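You operate a simulated robot arm through the tools that you are given. There is no shell and no other tool.

The job below is to be done with a simulated robot arm. You get a single attempt, and the scene is never put back.

Task
Unscrew the sooty spark plug from the engine head and clean it.
Fine: black 21 mm socket and red driver, both put back; the plug cleaner is on, leave the plug in it.

Only the result counts: the job must be done as asked and must still hold three seconds after the hand-in. Knocking over, shifting, dropping, spilling or breaking anything else fails it.

Robot
A 7-joint arm with a fingered hand, fixed in place. Base frame: the origin is on the floor under the middle of its stand, x ahead of it, y to its left, z up. Units: mm, rad, N and s.
It reaches about 1085 mm from its shoulder. Its first joint turns from -2.897 to 2.897 rad. Payload 3.7 kg.
The TCP is the grasp point between the finger pads, 25 mm short of the fingertips. In the tool frame z runs along the fingers and y along their closing line. The gripper opens to 88 mm; its body begins 29 mm behind the TCP. The gripper is a hand of 5 fingers: y runs from the thumb to the fingers, the wrist lies at [-13, -106, -174] in the tool frame, and closing takes about 1.5 s.
Orientation is told as [roll, pitch, yaw] about the base's x, y, z axes, in that order, counted from this pose: with the fingers straight down and the wrist toward the robot, the tool's x, y and z point along [0, 1, 0], [1, 0, 0] and [0, 0, -1] of the base frame.

Tools
- The arm moves only by the tool arm_command. Its argument "motion" is a list that holds one entry, the list of rows, each a list of 7 numbers: the shift along the tool's x, y, z in m, then the turn, a rotation vector about the tool's x, y, z in rad, then the closure in counts, from 0 (fully open) to 255 (shut). In form: [[[x, y, z, ax, ay, az, hand], ...]]. A call has 1 to 20 rows; each row is the pose to reach, as a shift and turn from the pose commanded when the call began, along the tool's axes at that moment. Each row takes 0.2 s and may step no farther than 50 mm and 0.15 rad from the row before; otherwise, or with a gripper value out of range, the whole call is refused. Where a pose cannot be reached the arm comes as near as it can. A force on the tool above 40 N (or 10 N above the force at the start of the call, whichever is more), or a blocked arm, ends the call early, and 0.2 s more pass. Each finger travels about 108 mm/s and halts on what it meets, pressing with about 26 N; the grip force reading is that of the motor and also rises with nothing between the fingers. The clock runs only during rows and for 0.2 s after the last one: add rows that repeat a pose to give the fingers time. The reply holds the time, the measured pose of the TCP, the force on the tool along the base axes, the opening and the grip force, in the units named above and with some noise, with the torque about the TCP (base axes, N m) and any sound that the robot's microphone picked up.
- Cameras (640 x 400 px; columns grow to the right, rows downward): "scene" is fixed at [400.4, 648.9, 1494.8]; the picture's right is [-0.91, -0.40, 0.00], its down [-0.16, 0.37, -0.92] and it looks along [0.37, -0.84, -0.40] (base axes); focal length 313 px, centre (320, 200). "wrist" rides on the gripper at [59, -79, -105] in the tool frame; the picture's right is [-0.73, 0.32, -0.61], its down [-0.62, -0.68, 0.38] and it looks along [-0.29, 0.66, 0.70] (tool axes); focal length 234 px, centre (320, 200). There is no depth. A picture from a camera that has moved, and an enlarged one, comes with that camera's place and axes in the base frame and with its lens.
- capture(camera): a new picture of that camera. The clock stands still meanwhile.
- preshape(shape): the hand has 5 fingers and takes this shape, open, in about a second: jaw (thumb against the fingers, like two jaws); tri (thumb and two fingers); tip (a fingertip pinch); poke (one finger out to press); point (the index stretched); flat (the hand flat); cup (the hand cupped); fist (a fist). The gripper value then closes the fingers along that shape, each until it touches; the sizes above hold for jaw. It gives what a move gives, with no picture.
- close_up(camera, box): a new picture of the part [left, top, right, bottom] of that camera's present view, enlarged. The clock stands still meanwhile.
- hand_in(): hands the job in; it is judged then, once.

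Nothing tells you positions but the pictures and the camera data. Unless the task says otherwise, let go and move clear before handing in.

The tools are called after "Request:" as name(argument=value, ...) on one line, values as JSON. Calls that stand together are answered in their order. arm_command: Moves the arm, as the interface text tells. Its arguments: {"type":"object","properties":{"motion":{"type":"array","items":{"type":"array","items":{"type":"array","items":{"type":"number"}}}}},"required":["motion"]} The other tools are called the same way: preshape (shape) gives the hand a shape; capture (camera) takes a picture; close_up (camera, box) takes an enlarged picture of a part of a camera's view; hand_in () hands the job in.

At the start:

```text
t: 0.0
ee_pos: [520.7, 162.1, 1277.6]
orientation: [0.0, 0.0, -0.001]
ft_force: [0.3, 0.7, 0.5]
torque: [0.01, 0.02, -0.02]
width: 87.5
gripper_force: 0.1
shape: jaw
```

scene: 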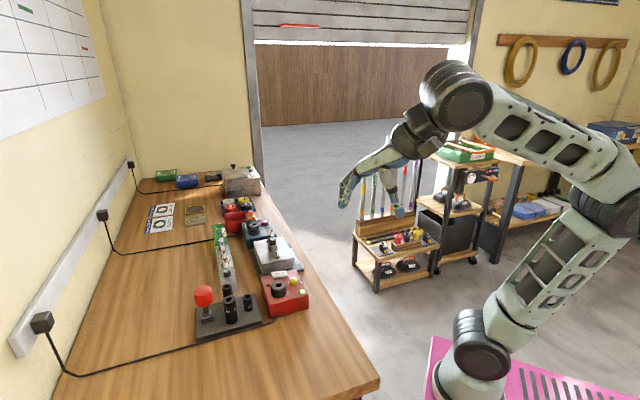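
wrist: 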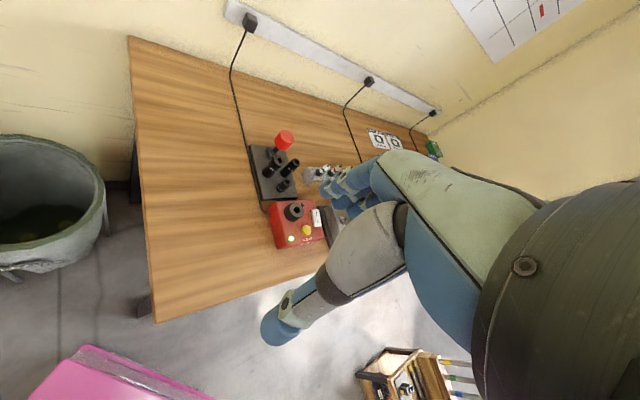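

I see a workbench with a tool stand (red-topped driver and black sockets), a red plug cleaner box, and something like an engine head further along. I'll take enlarged pictures before moving anything.

Request:
close_up(camera="scene", box=[180, 260, 320, 350])

Request:
close_up(camera="scene", box=[190, 160, 320, 260])

Request:
close_up(camera="wrist", box=[230, 120, 350, 260])

Request:
close_up(camera="scene", box=[120, 150, 280, 250])

```text
4.44 times, centred on (250, 305) of scene
camera zoom: at [400.4, 648.9, 1494.8], right [-0.91, -0.4, 0.0], down [-0.16, 0.37, -0.92], along [0.37, -0.84, -0.4], focal length 1389 px, centre (631, -267)
```

zoom: 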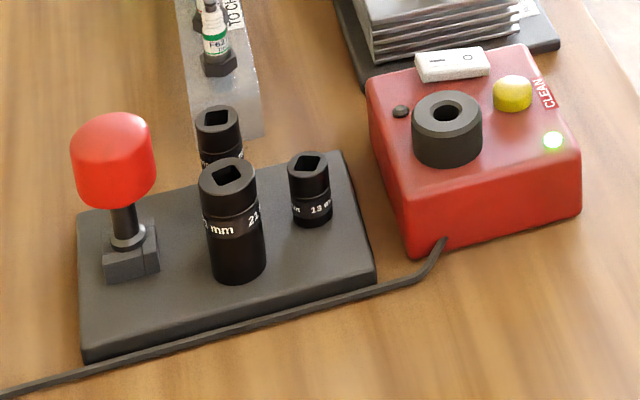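

```text
4.00 times, centred on (255, 210) of scene
camera zoom: at [400.4, 648.9, 1494.8], right [-0.91, -0.4, 0.0], down [-0.16, 0.37, -0.92], along [0.37, -0.84, -0.4], focal length 1250 px, centre (580, 160)
```

zoom: 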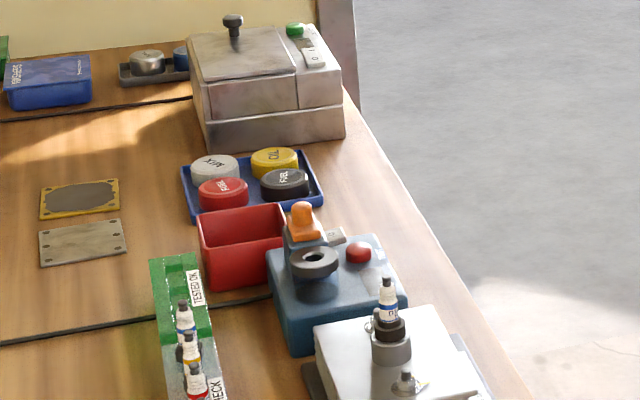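

```text
2.86 times, centred on (290, 190) of wrist
camera zoom: at [441.9, 220.2, 1383.0], right [0.32, -0.73, 0.61], down [-0.68, -0.62, -0.38], along [0.66, -0.29, -0.7], focal length 669 px, centre (406, 229)
```

zoom: 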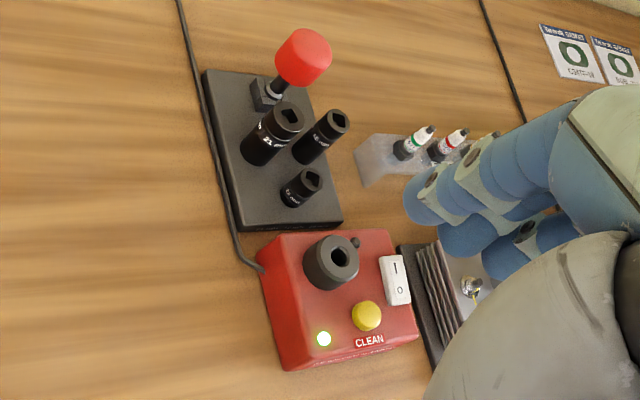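

```text
4.00 times, centred on (200, 200) of scene
camera zoom: at [400.4, 648.9, 1494.8], right [-0.91, -0.4, 0.0], down [-0.16, 0.37, -0.92], along [0.37, -0.84, -0.4], focal length 1250 px, centre (800, 200)
```

zoom: 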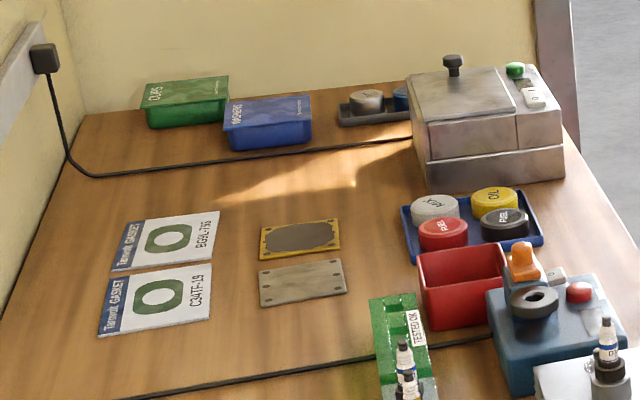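

The finned silver block looks like the engine head, with plugs in it. I'll zoom in on it and on the plug racks.

Request:
close_up(camera="scene", box=[240, 222, 310, 282])

Request:
close_up(camera="scene", box=[205, 220, 255, 300])

Request:
close_up(camera="scene", box=[255, 260, 315, 320])

Request:
close_up(camera="scene", box=[190, 280, 265, 345])

```text
6.67 times, centred on (275, 252) of scene
camera zoom: at [400.4, 648.9, 1494.8], right [-0.91, -0.4, 0.0], down [-0.16, 0.37, -0.92], along [0.37, -0.84, -0.4], focal length 2084 px, centre (620, -147)
```

zoom: 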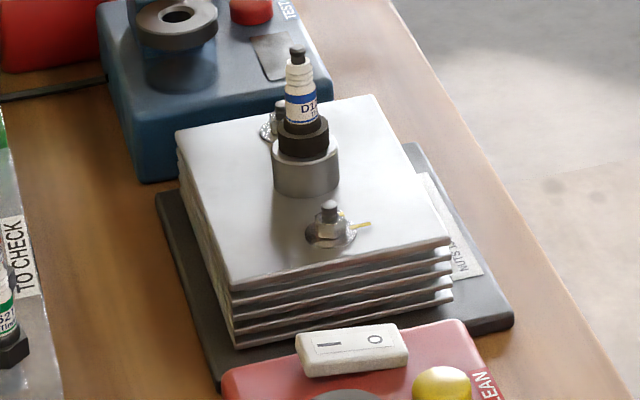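

```text
5.00 times, centred on (230, 260) of scene
camera zoom: at [400.4, 648.9, 1494.8], right [-0.91, -0.4, 0.0], down [-0.16, 0.37, -0.92], along [0.37, -0.84, -0.4], focal length 1563 px, centre (770, -100)
```

zoom: 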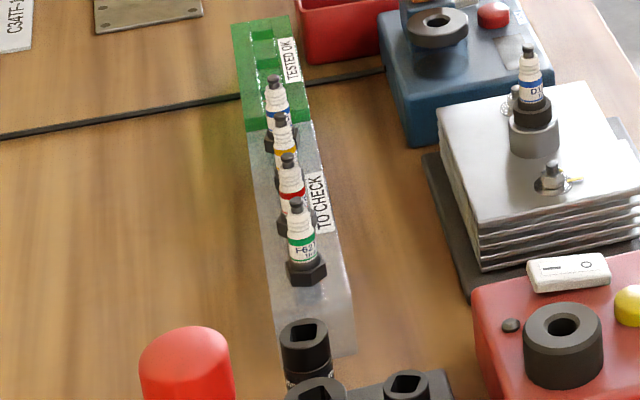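

```text
6.67 times, centred on (285, 290) of scene
camera zoom: at [400.4, 648.9, 1494.8], right [-0.91, -0.4, 0.0], down [-0.16, 0.37, -0.92], along [0.37, -0.84, -0.4], focal length 2084 px, centre (553, -400)
```

zoom: 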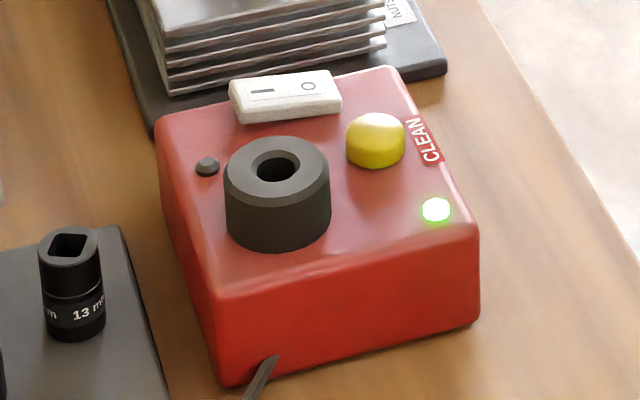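

```text
6.15 times, centred on (228, 312) of scene
camera zoom: at [400.4, 648.9, 1494.8], right [-0.91, -0.4, 0.0], down [-0.16, 0.37, -0.92], along [0.37, -0.84, -0.4], focal length 1924 px, centre (889, -492)
```

zoom: 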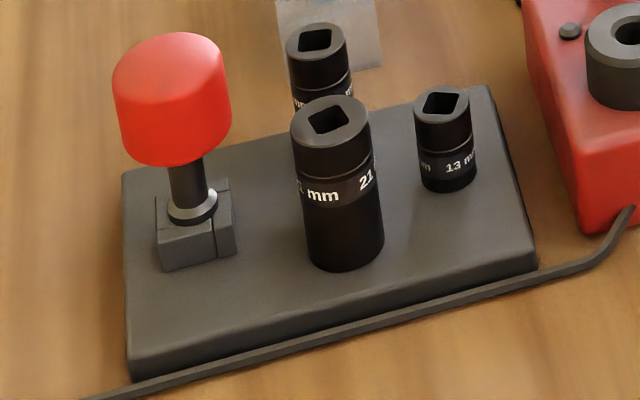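

From both cameras I put the bench top at z≈880, the cleaner boss around (763, 91, 968), the 21 mm socket around (842, 190, 972) and the red driver around (902, 209, 986). I'll move the hand right, high above everything, so the wrist camera can see the engine head.

Request:
arm_command(motion=[[[-0.04, 0, 0, 0, 0, 0, 0], [-0.08, 0, 0, 0, 0, 0, 0], [-0.12, 0, 0, 0, 0, 0, 0], [-0.16, 0, 0, 0, 0, 0, 0], [-0.2, 0, 0, 0, 0, 0, 0], [-0.24, 0, 0, 0, 0, 0, 0], [-0.26, 0, 0, 0, 0, 0, 0], [-0.26, 0, 0, 0, 0, 0, 0]]])

Request:
capture(camera="wrist")

Request:
capture(camera="scene")

```text
t: 1.8
ee_pos: [518.9, -99.3, 1276.7]
orientation: [0.0, 0.001, 0.001]
ft_force: [0.4, -0.1, 0.3]
torque: [0.0, -0.02, 0.0]
width: 87.6
gripper_force: 0.0
shape: jaw
```

```text
taken
camera wrist: at [440.6, -40.3, 1382.3], right [0.32, -0.73, 0.61], down [-0.68, -0.62, -0.38], along [0.66, -0.29, -0.7], focal length 234 px, centre (320, 200)
```

wrist: 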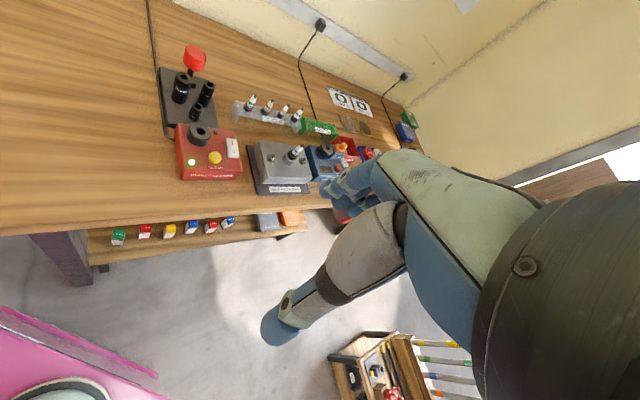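

```text
taken
```

scene: 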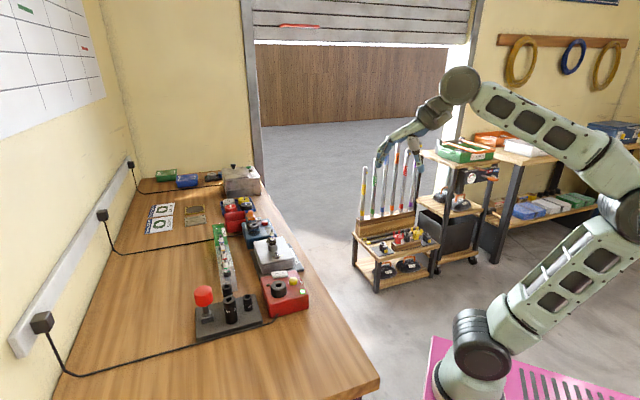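

The head is now in view of the wrist camera. I'll enlarge the head, the cleaner and the tool plate.

Request:
close_up(camera="wrist", box=[230, 120, 350, 200])

Request:
close_up(camera="wrist", box=[150, 40, 260, 190])

Request:
close_up(camera="wrist", box=[225, 80, 375, 160])

```text
5.00 times, centred on (290, 160) of wrist
camera zoom: at [440.6, -40.3, 1382.3], right [0.32, -0.73, 0.61], down [-0.68, -0.62, -0.38], along [0.66, -0.29, -0.7], focal length 1171 px, centre (470, 400)
```

zoom: 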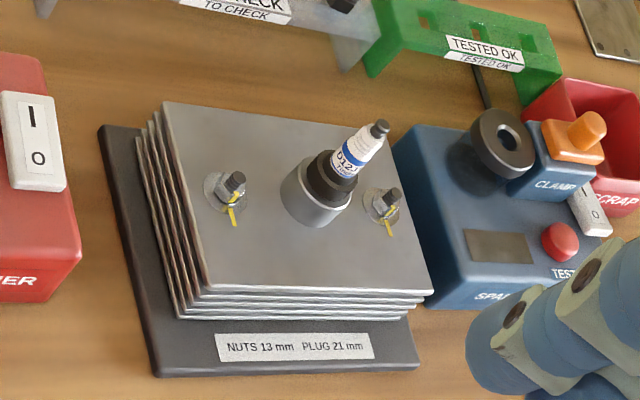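

```text
2.67 times, centred on (205, 115) of wrist
camera zoom: at [440.6, -40.3, 1382.3], right [0.32, -0.73, 0.61], down [-0.68, -0.62, -0.38], along [0.66, -0.29, -0.7], focal length 624 px, centre (627, 427)
```

zoom: 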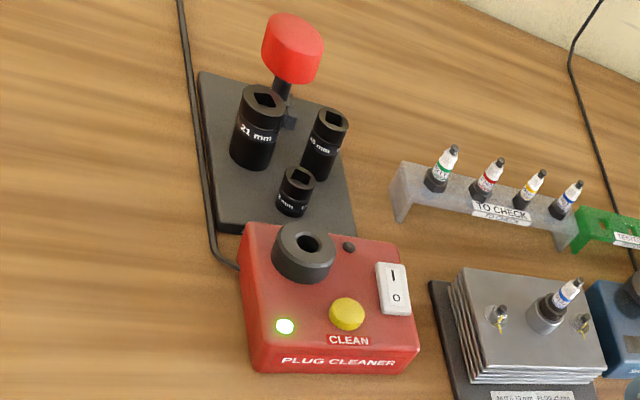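

```text
4.27 times, centred on (300, 120) of wrist
camera zoom: at [440.6, -40.3, 1382.3], right [0.32, -0.73, 0.61], down [-0.68, -0.62, -0.38], along [0.66, -0.29, -0.7], focal length 999 px, centre (405, 541)
```

zoom: 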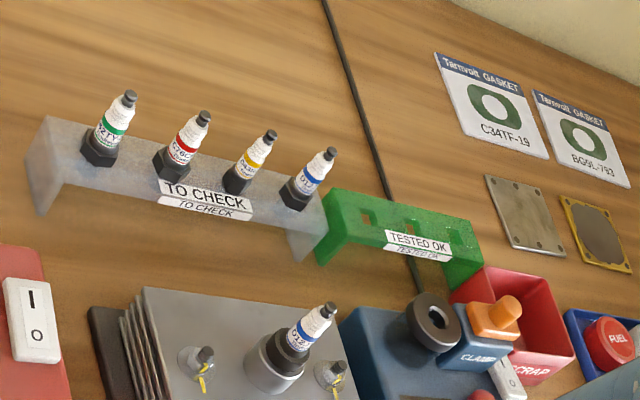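

The head is marked "NUTS 13 mm PLUG 21 mm", its plug top is near (895, -91, 1007), and the "PLUG CLEANER" shows a green light. Next I'll move in for a closer view of the tool plate.

Request:
arm_command(motion=[[[0.022, 0.028, 0.01, 0, 0, 0, 0], [0.044, 0.056, 0.02, 0, 0, 0, 0], [0.066, 0.084, 0.03, 0, 0, 0, 0], [0.088, 0.112, 0.04, 0, 0, 0, 0], [0.11, 0.14, 0.05, 0, 0, 0, 0], [0.132, 0.168, 0.06, 0, 0, 0, 0], [0.154, 0.196, 0.07, 0, 0, 0, 0], [0.176, 0.224, 0.08, 0, 0, 0, 0], [0.198, 0.252, 0.09, 0, 0, 0, 0], [0.22, 0.281, 0.1, 0, 0, 0, 0], [0.22, 0.281, 0.1, 0, 0, 0, 0]]])

Request:
capture(camera="wrist")

Request:
capture(camera="scene")

```text
t: 4.2
ee_pos: [802.8, 122.6, 1179.3]
orientation: [0.0, 0.001, 0.0]
ft_force: [0.1, 1.3, 0.1]
torque: [0.03, 0.04, 0.0]
width: 87.5
gripper_force: 0.0
shape: jaw
```

```text
taken
camera wrist: at [723.9, 181.5, 1285.6], right [0.32, -0.73, 0.61], down [-0.68, -0.62, -0.38], along [0.66, -0.29, -0.7], focal length 234 px, centre (320, 200)
```

wrist: 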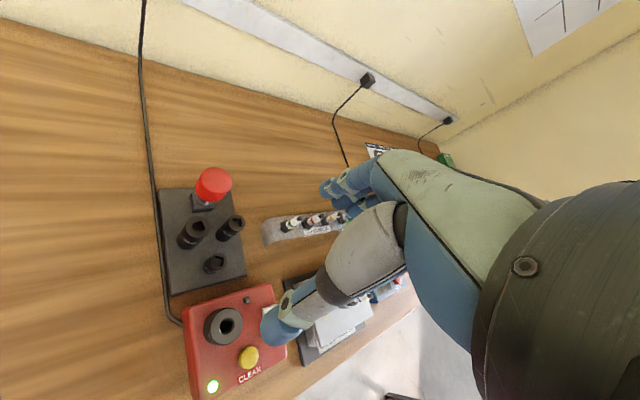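

```text
taken
```

scene: 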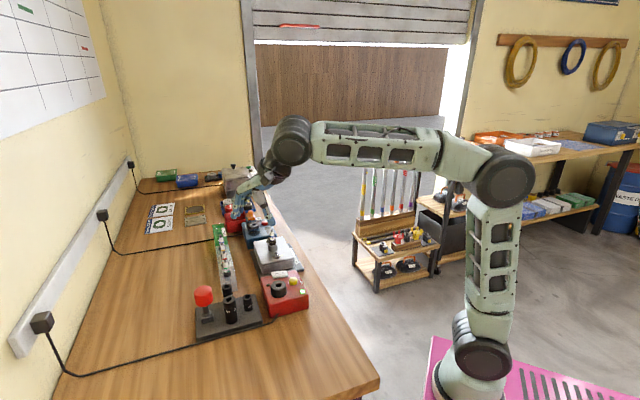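

Request:
close_up(camera="wrist", box=[150, 150, 260, 300])

Request:
close_up(camera="wrist", box=[170, 155, 250, 215])

Request:
close_up(camera="wrist", box=[170, 205, 250, 280])

Request:
close_up(camera="wrist", box=[180, 280, 300, 400])

```text
2.67 times, centred on (205, 225) of wrist
camera zoom: at [723.9, 181.5, 1285.6], right [0.32, -0.73, 0.61], down [-0.68, -0.62, -0.38], along [0.66, -0.29, -0.7], focal length 624 px, centre (627, 133)
```

zoom: 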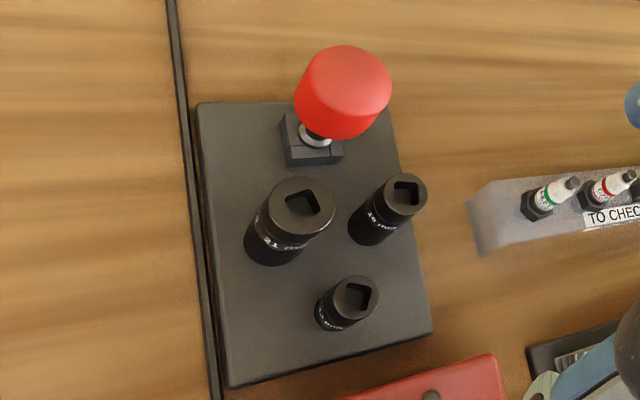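

```text
6.67 times, centred on (210, 185) of wrist
camera zoom: at [723.9, 181.5, 1285.6], right [0.32, -0.73, 0.61], down [-0.68, -0.62, -0.38], along [0.66, -0.29, -0.7], focal length 1561 px, centre (1053, 300)
```

zoom: 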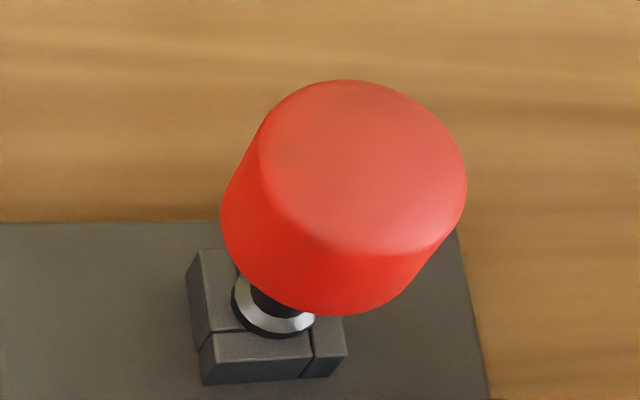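

```text
5.33 times, centred on (210, 242) of wrist
camera zoom: at [723.9, 181.5, 1285.6], right [0.32, -0.73, 0.61], down [-0.68, -0.62, -0.38], along [0.66, -0.29, -0.7], focal length 1249 px, centre (907, -27)
```

zoom: 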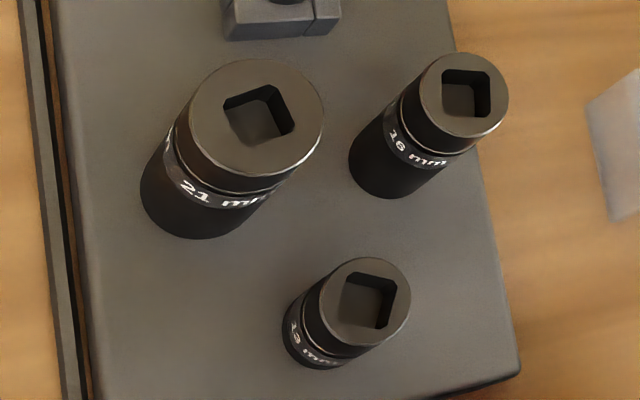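

```text
3.33 times, centred on (240, 340) of wrist
camera zoom: at [723.9, 181.5, 1285.6], right [0.32, -0.73, 0.61], down [-0.68, -0.62, -0.38], along [0.66, -0.29, -0.7], focal length 781 px, centre (587, -267)
```

zoom: 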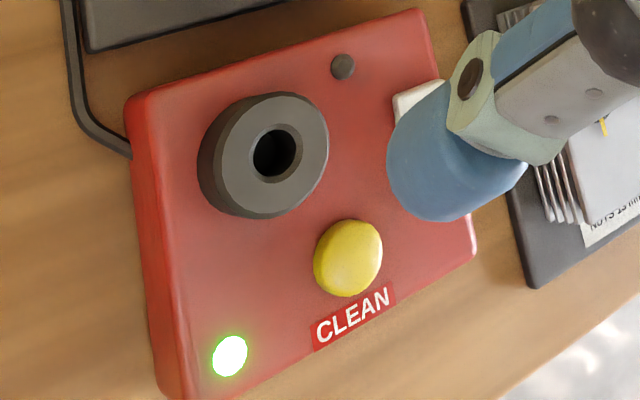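

Views agree roughly on the handle top centre: x 900–920, y≈209, z 965–985. I'll move the hand above it, still well clear, and take a close look to refine that.

Request:
arm_command(motion=[[[0.02, 0.025, 0.01, 0, 0, 0, 0], [0.04, 0.05, 0.025, 0, 0, 0, 0], [0.06, 0.075, 0.04, 0, 0, 0, 0], [0.075, 0.09, 0.055, 0, 0, 0, 0], [0.085, 0.1, 0.07, 0, 0, 0, 0], [0.085, 0.1, 0.07, 0, 0, 0, 0]]])

Request:
capture(camera="wrist")

Request:
close_up(camera="scene", box=[160, 200, 320, 350])

```text
t: 5.6
ee_pos: [900.8, 206.0, 1107.0]
orientation: [0.0, 0.001, 0.001]
ft_force: [1.7, 0.7, 0.1]
torque: [-0.02, -0.02, 0.0]
width: 87.6
gripper_force: 0.1
shape: jaw
```

```text
taken
camera wrist: at [822.7, 264.6, 1213.5], right [0.32, -0.73, 0.61], down [-0.68, -0.62, -0.38], along [0.66, -0.29, -0.7], focal length 234 px, centre (320, 200)
```

wrist: 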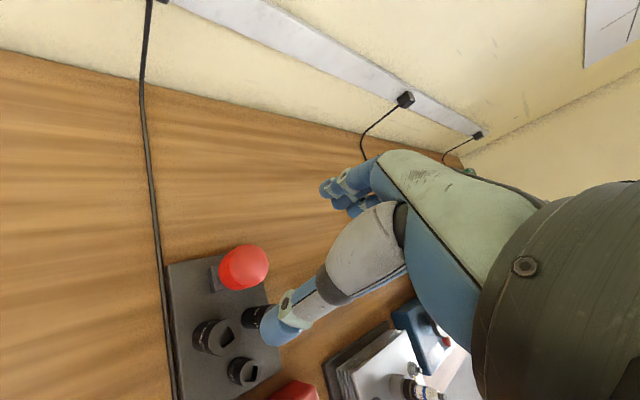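

```text
2.67 times, centred on (240, 275) of scene
camera zoom: at [400.4, 648.9, 1494.8], right [-0.91, -0.4, 0.0], down [-0.16, 0.37, -0.92], along [0.37, -0.84, -0.4], focal length 834 px, centre (533, 0)
```

zoom: 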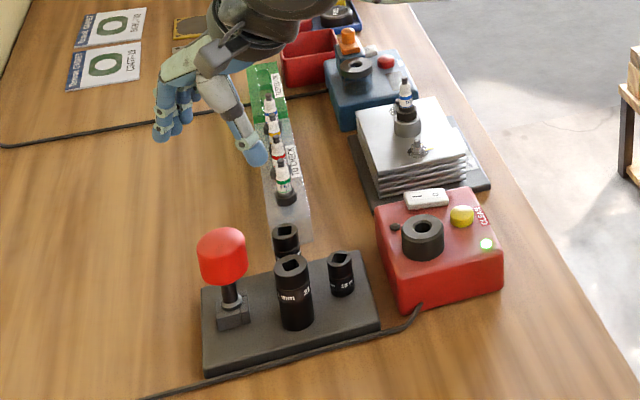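

Request:
close_up(camera="wrist", box=[160, 230, 300, 340])

Request:
close_up(camera="wrist", box=[200, 235, 290, 300])

Request:
close_up(camera="scene", box=[180, 230, 260, 340])

```text
3.64 times, centred on (230, 285) of wrist
camera zoom: at [822.7, 264.6, 1213.5], right [0.32, -0.73, 0.61], down [-0.68, -0.62, -0.38], along [0.66, -0.29, -0.7], focal length 852 px, centre (647, -109)
```

zoom: 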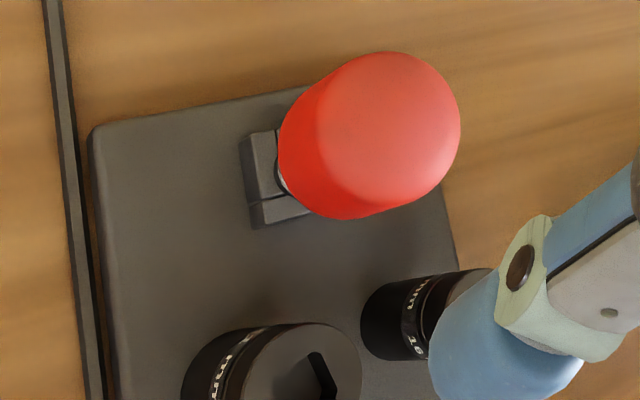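

```text
6.15 times, centred on (245, 268) of wrist
camera zoom: at [822.7, 264.6, 1213.5], right [0.32, -0.73, 0.61], down [-0.68, -0.62, -0.38], along [0.66, -0.29, -0.7], focal length 1441 px, centre (782, -215)
```

zoom: 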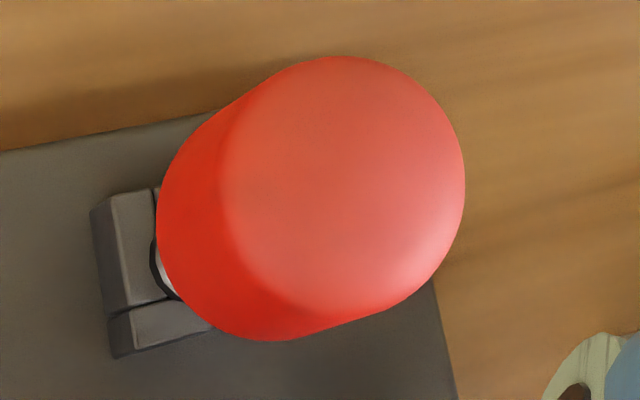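

```text
3.64 times, centred on (220, 285) of scene
camera zoom: at [400.4, 648.9, 1494.8], right [-0.91, -0.4, 0.0], down [-0.16, 0.37, -0.92], along [0.37, -0.84, -0.4], focal length 1137 px, centre (684, -109)
```

zoom: 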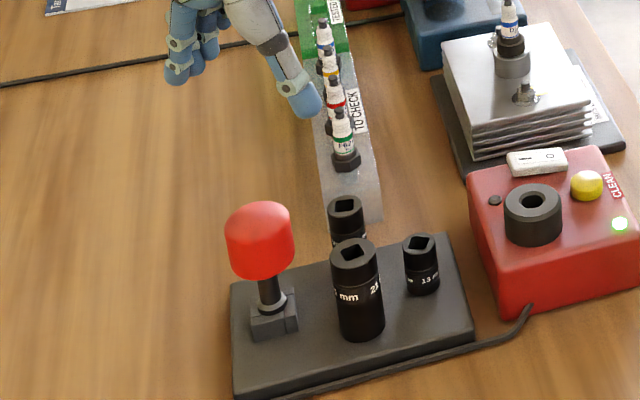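

The handle top is at about (907, 208, 987) and is ~42 mm wide. The sockets stand on the robot side of it, so I'll yaw the hand about -30° to keep the thumb clear of them, then look again.

Request:
arm_command(motion=[[[0.001, 0.002, 0, 0, 0, 0.13, 0], [0.002, 0.004, 0, 0, 0, 0.26, 0], [0.002, 0.006, 0, 0, 0, 0.39, 0], [0.002, 0.006, 0, 0, 0, 0.52, 0], [0.002, 0.006, 0, 0, 0, 0.52, 0]]])

Request:
capture(camera="wrist")

Request:
close_up(camera="scene", box=[160, 200, 320, 350])

```text
t: 6.8
ee_pos: [908.5, 208.5, 1108.3]
orientation: [0.002, -0.002, -0.521]
ft_force: [-0.1, 0.1, 0.8]
torque: [0.0, 0.04, 0.05]
width: 87.7
gripper_force: 0.1
shape: jaw
```

```text
taken
camera wrist: at [869.2, 298.1, 1212.9], right [-0.08, -0.79, 0.61], down [-0.9, -0.2, -0.38], along [0.43, -0.58, -0.7], focal length 234 px, centre (320, 200)
```

wrist: 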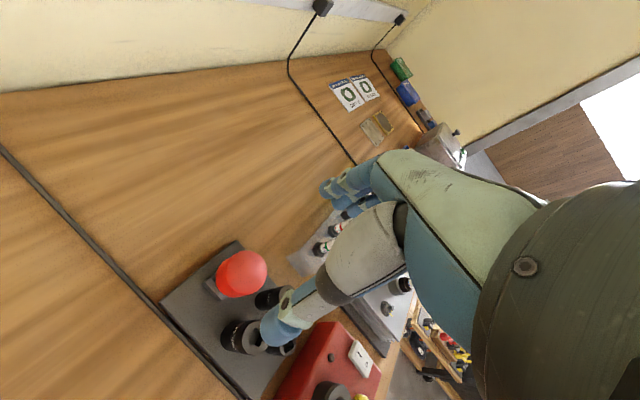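

```text
2.67 times, centred on (240, 275) of scene
camera zoom: at [400.4, 648.9, 1494.8], right [-0.91, -0.4, 0.0], down [-0.16, 0.37, -0.92], along [0.37, -0.84, -0.4], focal length 834 px, centre (533, 0)
```

zoom: 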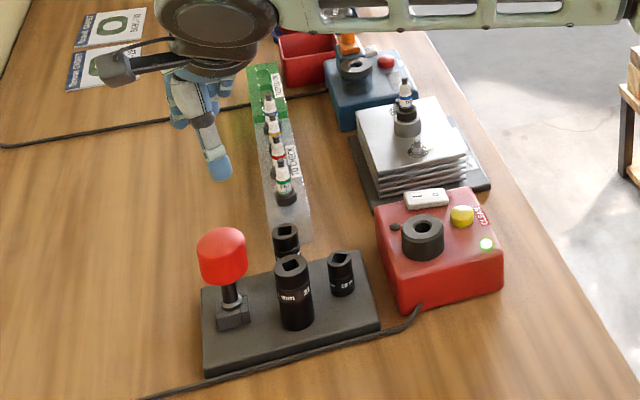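

Request:
close_up(camera="wrist", box=[195, 235, 285, 305])

Request:
close_up(camera="wrist", box=[150, 235, 310, 400])

```text
5.71 times, centred on (240, 270) of wrist
camera zoom: at [869.2, 298.1, 1212.9], right [-0.08, -0.79, 0.61], down [-0.9, -0.2, -0.38], along [0.43, -0.58, -0.7], focal length 1338 px, centre (777, -200)
```

zoom: 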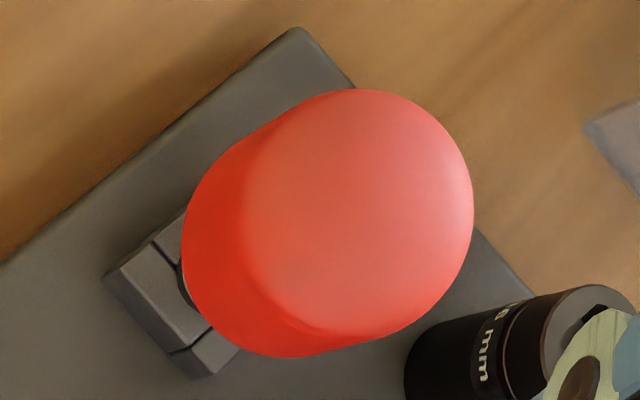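

```text
2.42 times, centred on (230, 318) of wrist
camera zoom: at [869.2, 298.1, 1212.9], right [-0.08, -0.79, 0.61], down [-0.9, -0.2, -0.38], along [0.43, -0.58, -0.7], focal length 568 px, centre (538, -85)
```

zoom: 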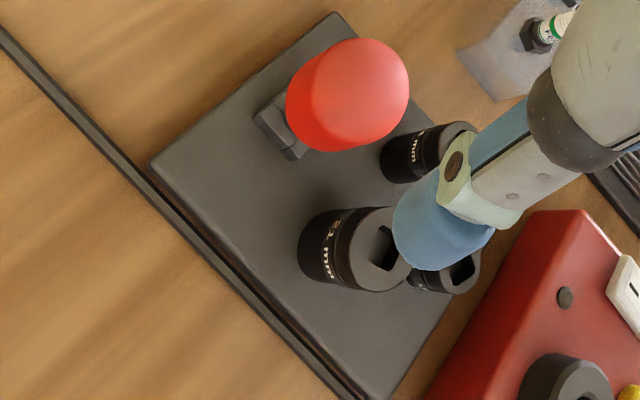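

The handle axis is at (908, 209), directly under the TCP. I'll descend partway so the fingertips straddle the top of the handle, then check.

Request:
arm_command(motion=[[[0, 0, 0.03, 0, 0, 0, 0], [0, 0, 0.06, 0, 0, 0, 0], [0, 0, 0.085, 0, 0, 0, 0], [0, 0, 0.1, 0, 0, 0, 0], [0, 0, 0.1, 0, 0, 0, 0]]])

Request:
capture(camera="wrist")

Request:
close_up(camera="scene", box=[160, 230, 280, 350])

```text
t: 8.0
ee_pos: [907.2, 209.4, 1007.1]
orientation: [0.001, -0.001, -0.519]
ft_force: [0.2, 0.0, -0.1]
torque: [0.01, 0.02, -0.01]
width: 87.6
gripper_force: 0.1
shape: jaw
```

```text
taken
camera wrist: at [868.2, 298.8, 1112.4], right [-0.08, -0.79, 0.61], down [-0.9, -0.2, -0.38], along [0.43, -0.58, -0.7], focal length 234 px, centre (320, 200)
```

wrist: 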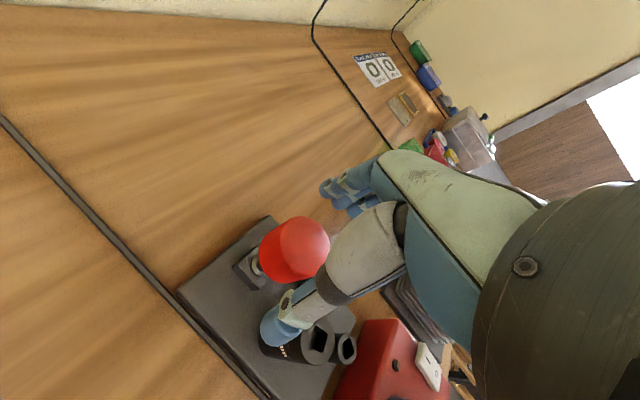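

```text
3.33 times, centred on (220, 290) of scene
camera zoom: at [400.4, 648.9, 1494.8], right [-0.91, -0.4, 0.0], down [-0.16, 0.37, -0.92], along [0.37, -0.84, -0.4], focal length 1042 px, centre (653, -100)
```

zoom: 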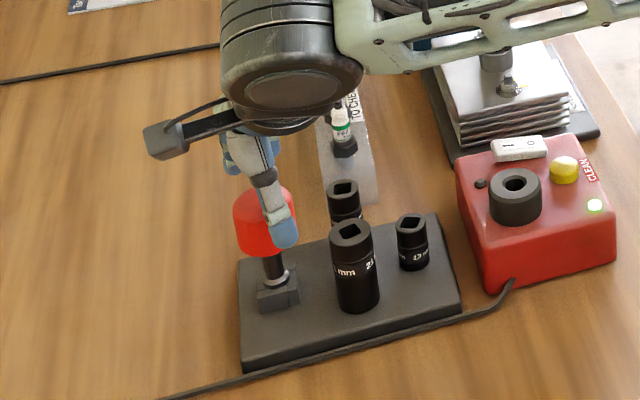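

Good alignment. Lowering the rest of the way to about z=969.

Request:
arm_command(motion=[[[0, 0, 0.012, 0, 0, 0, 0], [0, 0, 0.024, 0, 0, 0, 0], [0, 0, 0.033, 0, 0, 0, 0], [0, 0, 0.038, 0, 0, 0, 0], [0, 0, 0.038, 0, 0, 0, 0]]])

Request:
capture(camera="wrist")

Request:
close_up(camera="scene", box=[160, 230, 280, 350])

```text
t: 9.2
ee_pos: [908.1, 208.7, 969.9]
orientation: [-0.001, -0.001, -0.52]
ft_force: [-0.2, -0.8, 0.6]
torque: [0.02, 0.0, 0.0]
width: 87.8
gripper_force: 0.0
shape: jaw
```

```text
taken
camera wrist: at [868.7, 298.9, 1074.7], right [-0.08, -0.79, 0.61], down [-0.9, -0.2, -0.38], along [0.43, -0.58, -0.7], focal length 234 px, centre (320, 200)
```

wrist: 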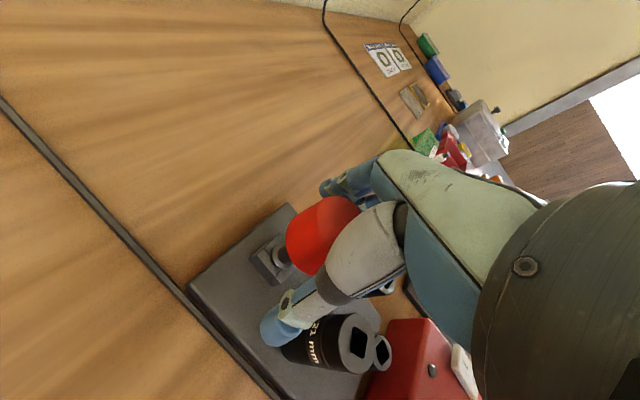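

```text
3.33 times, centred on (220, 290) of scene
camera zoom: at [400.4, 648.9, 1494.8], right [-0.91, -0.4, 0.0], down [-0.16, 0.37, -0.92], along [0.37, -0.84, -0.4], focal length 1042 px, centre (653, -100)
```

zoom: 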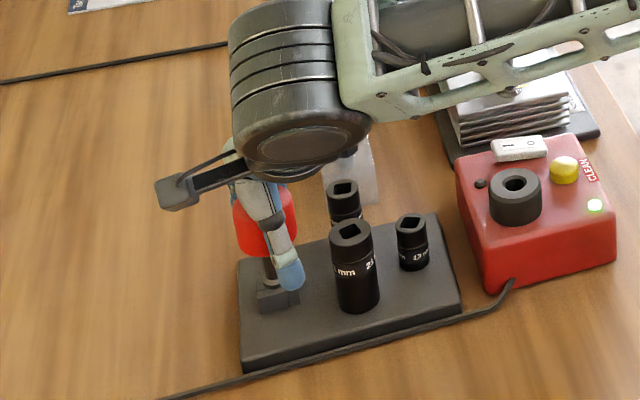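

Request:
close_up(camera="wrist", box=[240, 170, 400, 380])

Request:
close_up(camera="scene", box=[205, 270, 265, 330])

```text
1.90 times, centred on (320, 275) of wrist
camera zoom: at [868.7, 298.9, 1074.7], right [-0.08, -0.79, 0.61], down [-0.9, -0.2, -0.38], along [0.43, -0.58, -0.7], focal length 446 px, centre (320, 57)
```

zoom: 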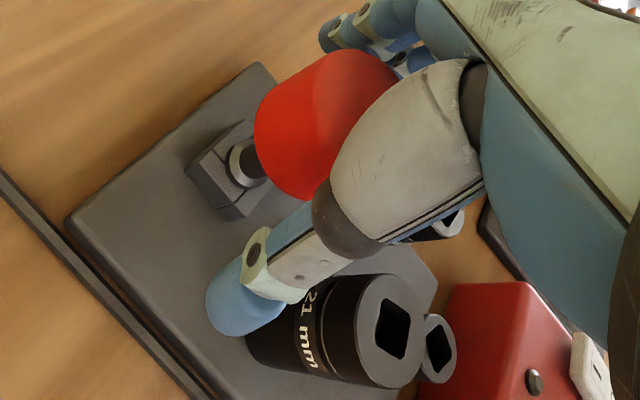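

```text
6.67 times, centred on (235, 300) of scene
camera zoom: at [400.4, 648.9, 1494.8], right [-0.91, -0.4, 0.0], down [-0.16, 0.37, -0.92], along [0.37, -0.84, -0.4], focal length 2084 px, centre (887, -467)
```

zoom: 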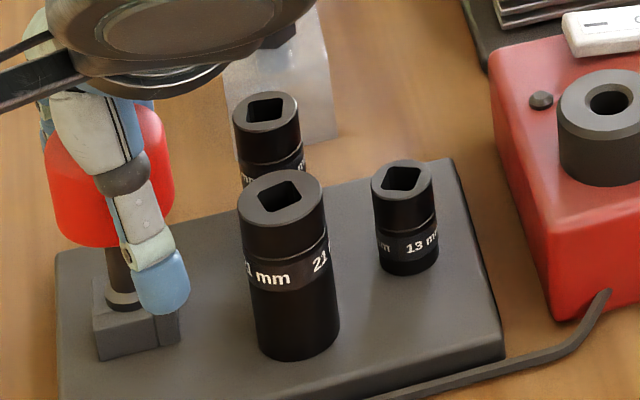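

Thumb and fingers straddle the handle and are clear of the sockets. Closing the hand on it.

Request:
arm_command(motion=[[[0, 0, 0, 0, 0, 0, 80], [0, 0, 0, 0, 0, 0, 140], [0, 0, 0, 0, 0, 0, 255], [0, 0, 0, 0, 0, 0, 255], [0, 0, 0, 0, 0, 0, 255], [0, 0, 0, 0, 0, 0, 255], [0, 0, 0, 0, 0, 0, 255], [0, 0, 0, 0, 0, 0, 255]]])

Request:
close_up(camera="wrist", box=[240, 170, 400, 380])

Request:
close_up(camera="scene", box=[190, 260, 270, 340])

```text
t: 11.0
ee_pos: [907.8, 208.9, 969.6]
orientation: [0.0, -0.002, -0.52]
ft_force: [0.1, 0.8, -2.1]
torque: [-0.01, 0.05, 0.0]
width: 32.0
gripper_force: 26.1
shape: jaw
```

```text
1.90 times, centred on (320, 275) of wrist
camera zoom: at [868.8, 298.9, 1074.7], right [-0.08, -0.79, 0.61], down [-0.9, -0.2, -0.38], along [0.43, -0.58, -0.7], focal length 446 px, centre (320, 57)
```

zoom: 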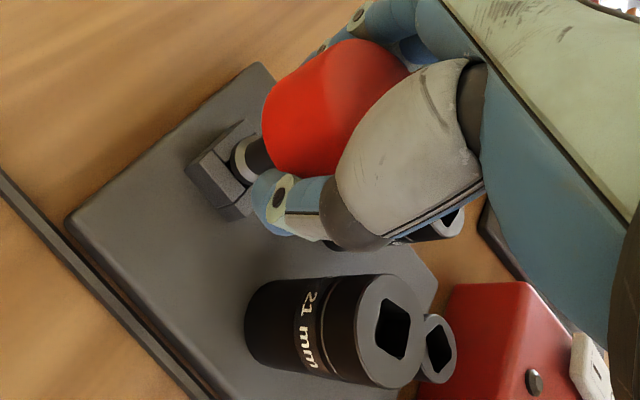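

```text
5.00 times, centred on (230, 300) of scene
camera zoom: at [400.4, 648.9, 1494.8], right [-0.91, -0.4, 0.0], down [-0.16, 0.37, -0.92], along [0.37, -0.84, -0.4], focal length 1563 px, centre (770, -300)
```

zoom: 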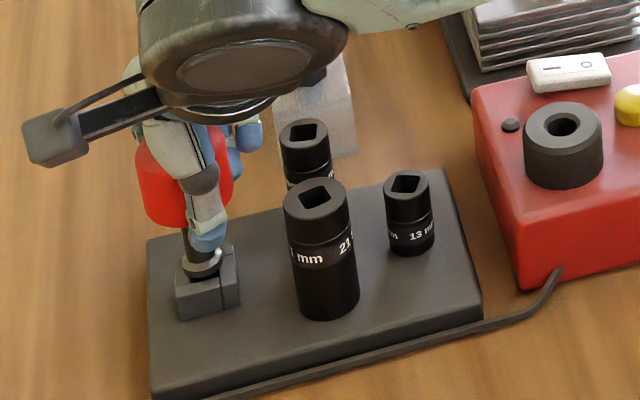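

The grip reads 26 N. I'll lift slowly and watch whether the driver comes straight out of its holder.

Request:
arm_command(motion=[[[0, 0, -0.005, 0, 0, 0, 255], [0, 0, -0.012, 0, 0, 0, 255], [0, 0, -0.02, 0, 0, 0, 255], [0, 0, -0.03, 0, 0, 0, 255], [0, 0, -0.03, 0, 0, 0, 255]]])

Request:
close_up(camera="wrist", box=[240, 170, 400, 380])

Request:
close_up(camera="scene", box=[190, 260, 270, 340])

```text
t: 12.2
ee_pos: [907.5, 209.2, 999.2]
orientation: [-0.001, -0.001, -0.52]
ft_force: [-0.5, -0.4, -1.9]
torque: [0.0, 0.01, 0.0]
width: 32.0
gripper_force: 25.9
shape: jaw
```

```text
1.90 times, centred on (320, 275) of wrist
camera zoom: at [869.0, 298.9, 1104.8], right [-0.08, -0.79, 0.61], down [-0.9, -0.2, -0.38], along [0.43, -0.58, -0.7], focal length 446 px, centre (320, 57)
```

zoom: 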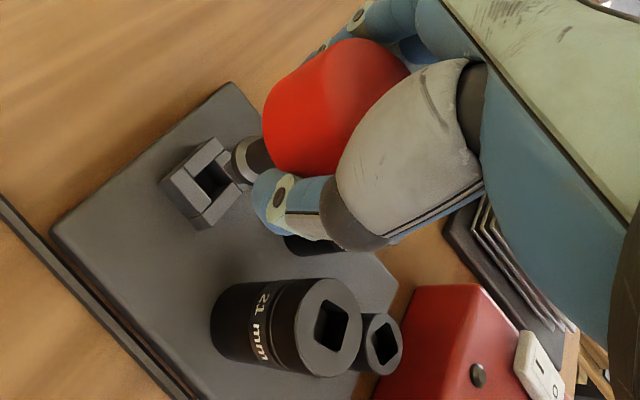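

```text
5.00 times, centred on (230, 300) of scene
camera zoom: at [400.4, 648.9, 1494.8], right [-0.91, -0.4, 0.0], down [-0.16, 0.37, -0.92], along [0.37, -0.84, -0.4], focal length 1563 px, centre (770, -300)
```

zoom: 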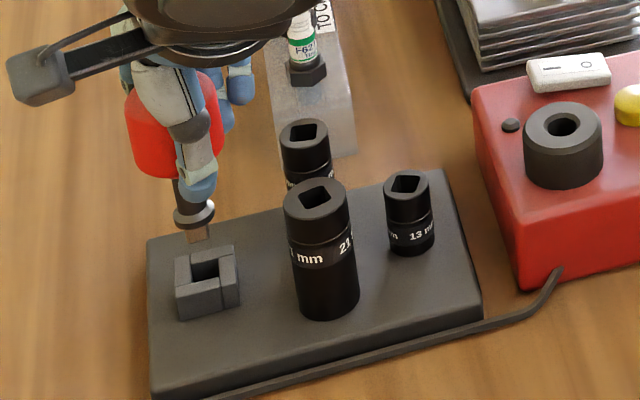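

The driver came out cleanly and upright; its tip is ~67 mm below the TCP. I'll raise it and carry it near the 21 mm socket, then measure the socket's axis and square angle.

Request:
arm_command(motion=[[[0, 0, -0.03, 0, 0, 0, 255], [0, 0, -0.06, 0, 0, 0, 255], [0, 0, -0.09, 0, 0, 0, 255], [-0.01, -0.01, -0.11, 0, 0, 0, 255], [-0.025, -0.022, -0.11, 0, 0, 0, 255], [-0.04, -0.035, -0.11, 0, 0, 0, 255], [-0.049, -0.043, -0.11, 0, 0, 0, 255], [-0.049, -0.043, -0.11, 0, 0, 0, 255]]])

Request:
capture(camera="wrist")

Request:
close_up(camera="scene", box=[180, 220, 280, 340])

```text
t: 14.0
ee_pos: [843.7, 188.1, 1109.9]
orientation: [-0.001, 0.0, -0.519]
ft_force: [0.3, -0.6, -2.4]
torque: [0.02, -0.02, 0.03]
width: 32.0
gripper_force: 26.1
shape: jaw
```

```text
taken
camera wrist: at [805.6, 277.7, 1214.8], right [-0.08, -0.79, 0.61], down [-0.9, -0.2, -0.38], along [0.43, -0.58, -0.7], focal length 234 px, centre (320, 200)
```

wrist: 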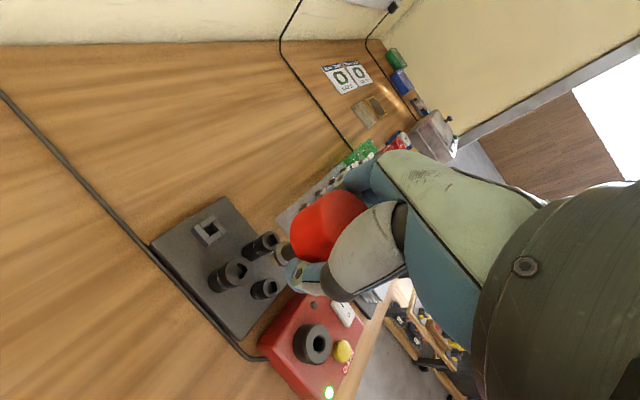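

```text
3.33 times, centred on (230, 280) of scene
camera zoom: at [400.4, 648.9, 1494.8], right [-0.91, -0.4, 0.0], down [-0.16, 0.37, -0.92], along [0.37, -0.84, -0.4], focal length 1042 px, centre (620, -67)
```

zoom: 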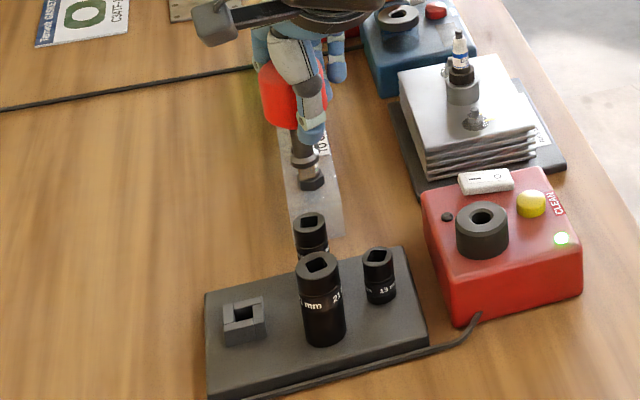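

Request:
close_up(camera="wrist", box=[190, 200, 290, 310])

Request:
close_up(camera="wrist", box=[205, 245, 265, 300])

Request:
close_up(camera="scene", box=[250, 235, 300, 285])

Request:
close_up(camera="scene", box=[205, 285, 255, 325])

```text
3.64 times, centred on (240, 255) of wrist
camera zoom: at [805.6, 277.7, 1214.8], right [-0.08, -0.79, 0.61], down [-0.9, -0.2, -0.38], along [0.43, -0.58, -0.7], focal length 852 px, centre (611, 0)
```

zoom: 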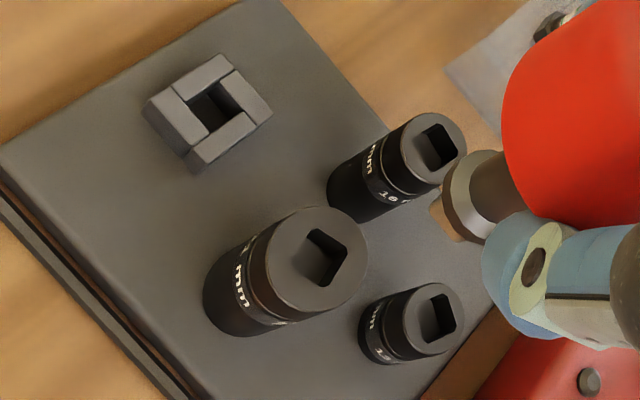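

```text
7.27 times, centred on (235, 272) of wrist
camera zoom: at [805.6, 277.7, 1214.8], right [-0.08, -0.79, 0.61], down [-0.9, -0.2, -0.38], along [0.43, -0.58, -0.7], focal length 1703 px, centre (938, -327)
```

zoom: 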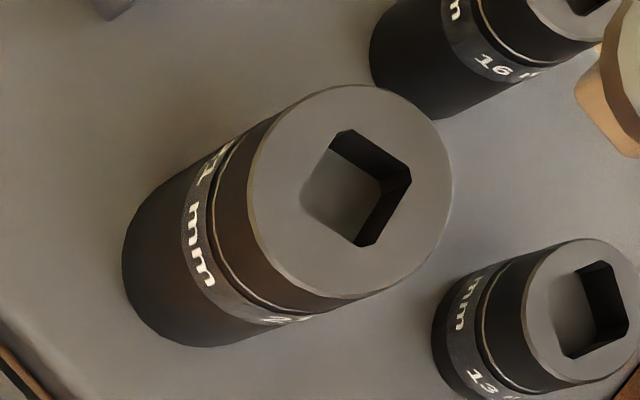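

```text
8.00 times, centred on (275, 260) of scene
camera zoom: at [400.4, 648.9, 1494.8], right [-0.91, -0.4, 0.0], down [-0.16, 0.37, -0.92], along [0.37, -0.84, -0.4], focal length 2501 px, centre (680, -280)
```

zoom: 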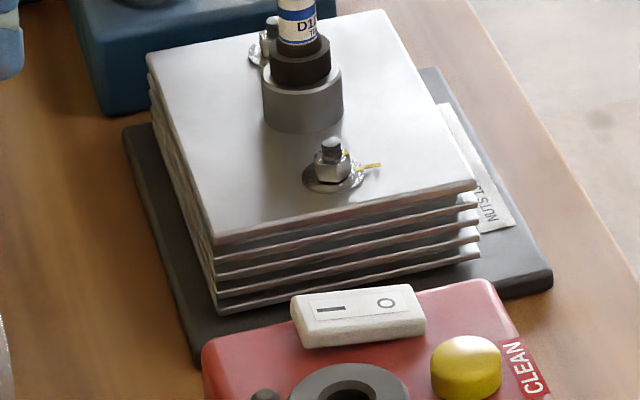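

```text
10.00 times, centred on (230, 305) of scene
camera zoom: at [400.4, 648.9, 1494.8], right [-0.91, -0.4, 0.0], down [-0.16, 0.37, -0.92], along [0.37, -0.84, -0.4], focal length 3126 px, centre (1220, -850)
```

zoom: 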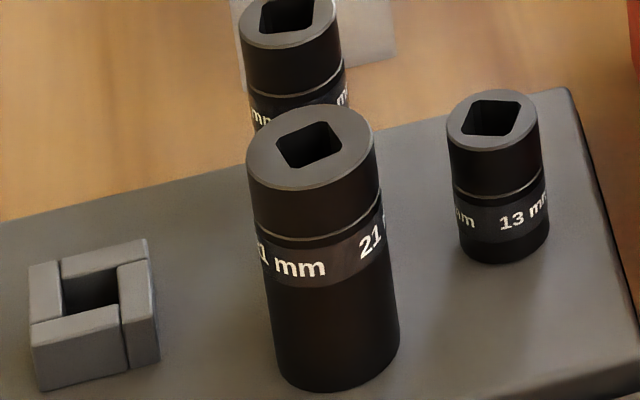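

Request:
close_up(camera="scene", box=[205, 235, 245, 280])

Request:
close_up(camera="wrist", box=[255, 225, 305, 275])

```text
8.89 times, centred on (225, 258) of scene
camera zoom: at [400.4, 648.9, 1494.8], right [-0.91, -0.4, 0.0], down [-0.16, 0.37, -0.92], along [0.37, -0.84, -0.4], focal length 2779 px, centre (1164, -311)
```

zoom: 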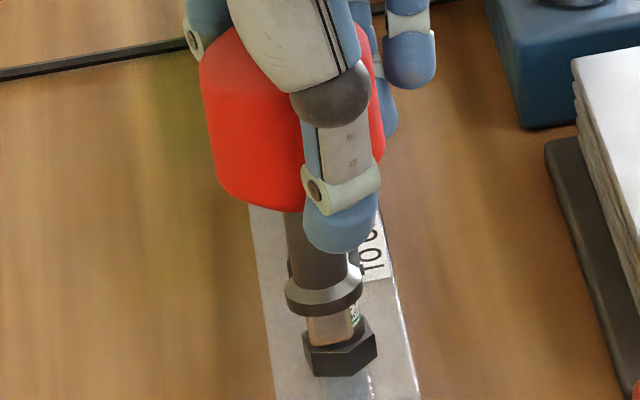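

```text
8.00 times, centred on (280, 250) of wrist
camera zoom: at [805.6, 277.7, 1214.8], right [-0.08, -0.79, 0.61], down [-0.9, -0.2, -0.38], along [0.43, -0.58, -0.7], focal length 1873 px, centre (640, -200)
```

zoom: 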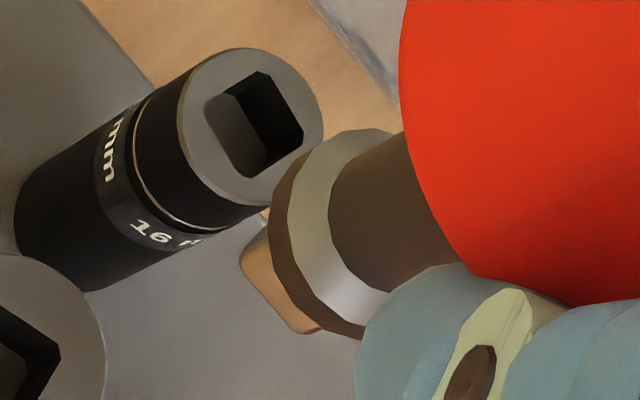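

The socket's square sits at about 59° against about 44° for the driver tip. I'll turn the driver +0.27 rad and lower its tip to a few mm above the socket mouth, so I can compare them directly.

Request:
arm_command(motion=[[[0.001, 0, 0.012, 0, 0, -0.07, 255], [0.002, -0.001, 0.024, 0, 0, -0.14, 255], [0.003, -0.0015, 0.036, 0, 0, -0.2, 255], [0.0042, -0.0016, 0.048, 0, 0, -0.27, 255], [0.0042, -0.0016, 0.058, 0, 0, -0.27, 255], [0.0042, -0.0016, 0.062, 0, 0, -0.27, 255], [0.0042, -0.0016, 0.062, 0, 0, -0.27, 255]]])

Request:
capture(camera="wrist")

Request:
close_up(camera="scene", box=[210, 270, 255, 315])

```text
t: 15.6
ee_pos: [844.4, 191.1, 1046.9]
orientation: [0.001, 0.001, -0.252]
ft_force: [0.3, -0.3, -1.7]
torque: [-0.02, -0.01, 0.01]
width: 31.8
gripper_force: 26.4
shape: jaw
```

```text
taken
camera wrist: at [783.7, 267.5, 1152.1], right [0.13, -0.78, 0.61], down [-0.81, -0.44, -0.38], along [0.56, -0.44, -0.7], focal length 234 px, centre (320, 200)
```

wrist: 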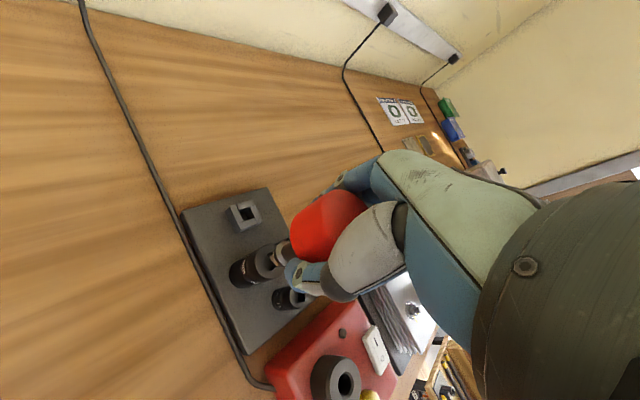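

```text
8.89 times, centred on (232, 292) of scene
camera zoom: at [400.4, 648.9, 1494.8], right [-0.91, -0.4, 0.0], down [-0.16, 0.37, -0.92], along [0.37, -0.84, -0.4], focal length 2779 px, centre (1098, -622)
```

zoom: 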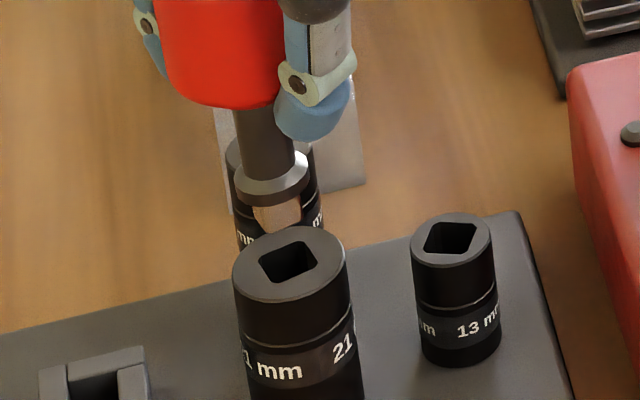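

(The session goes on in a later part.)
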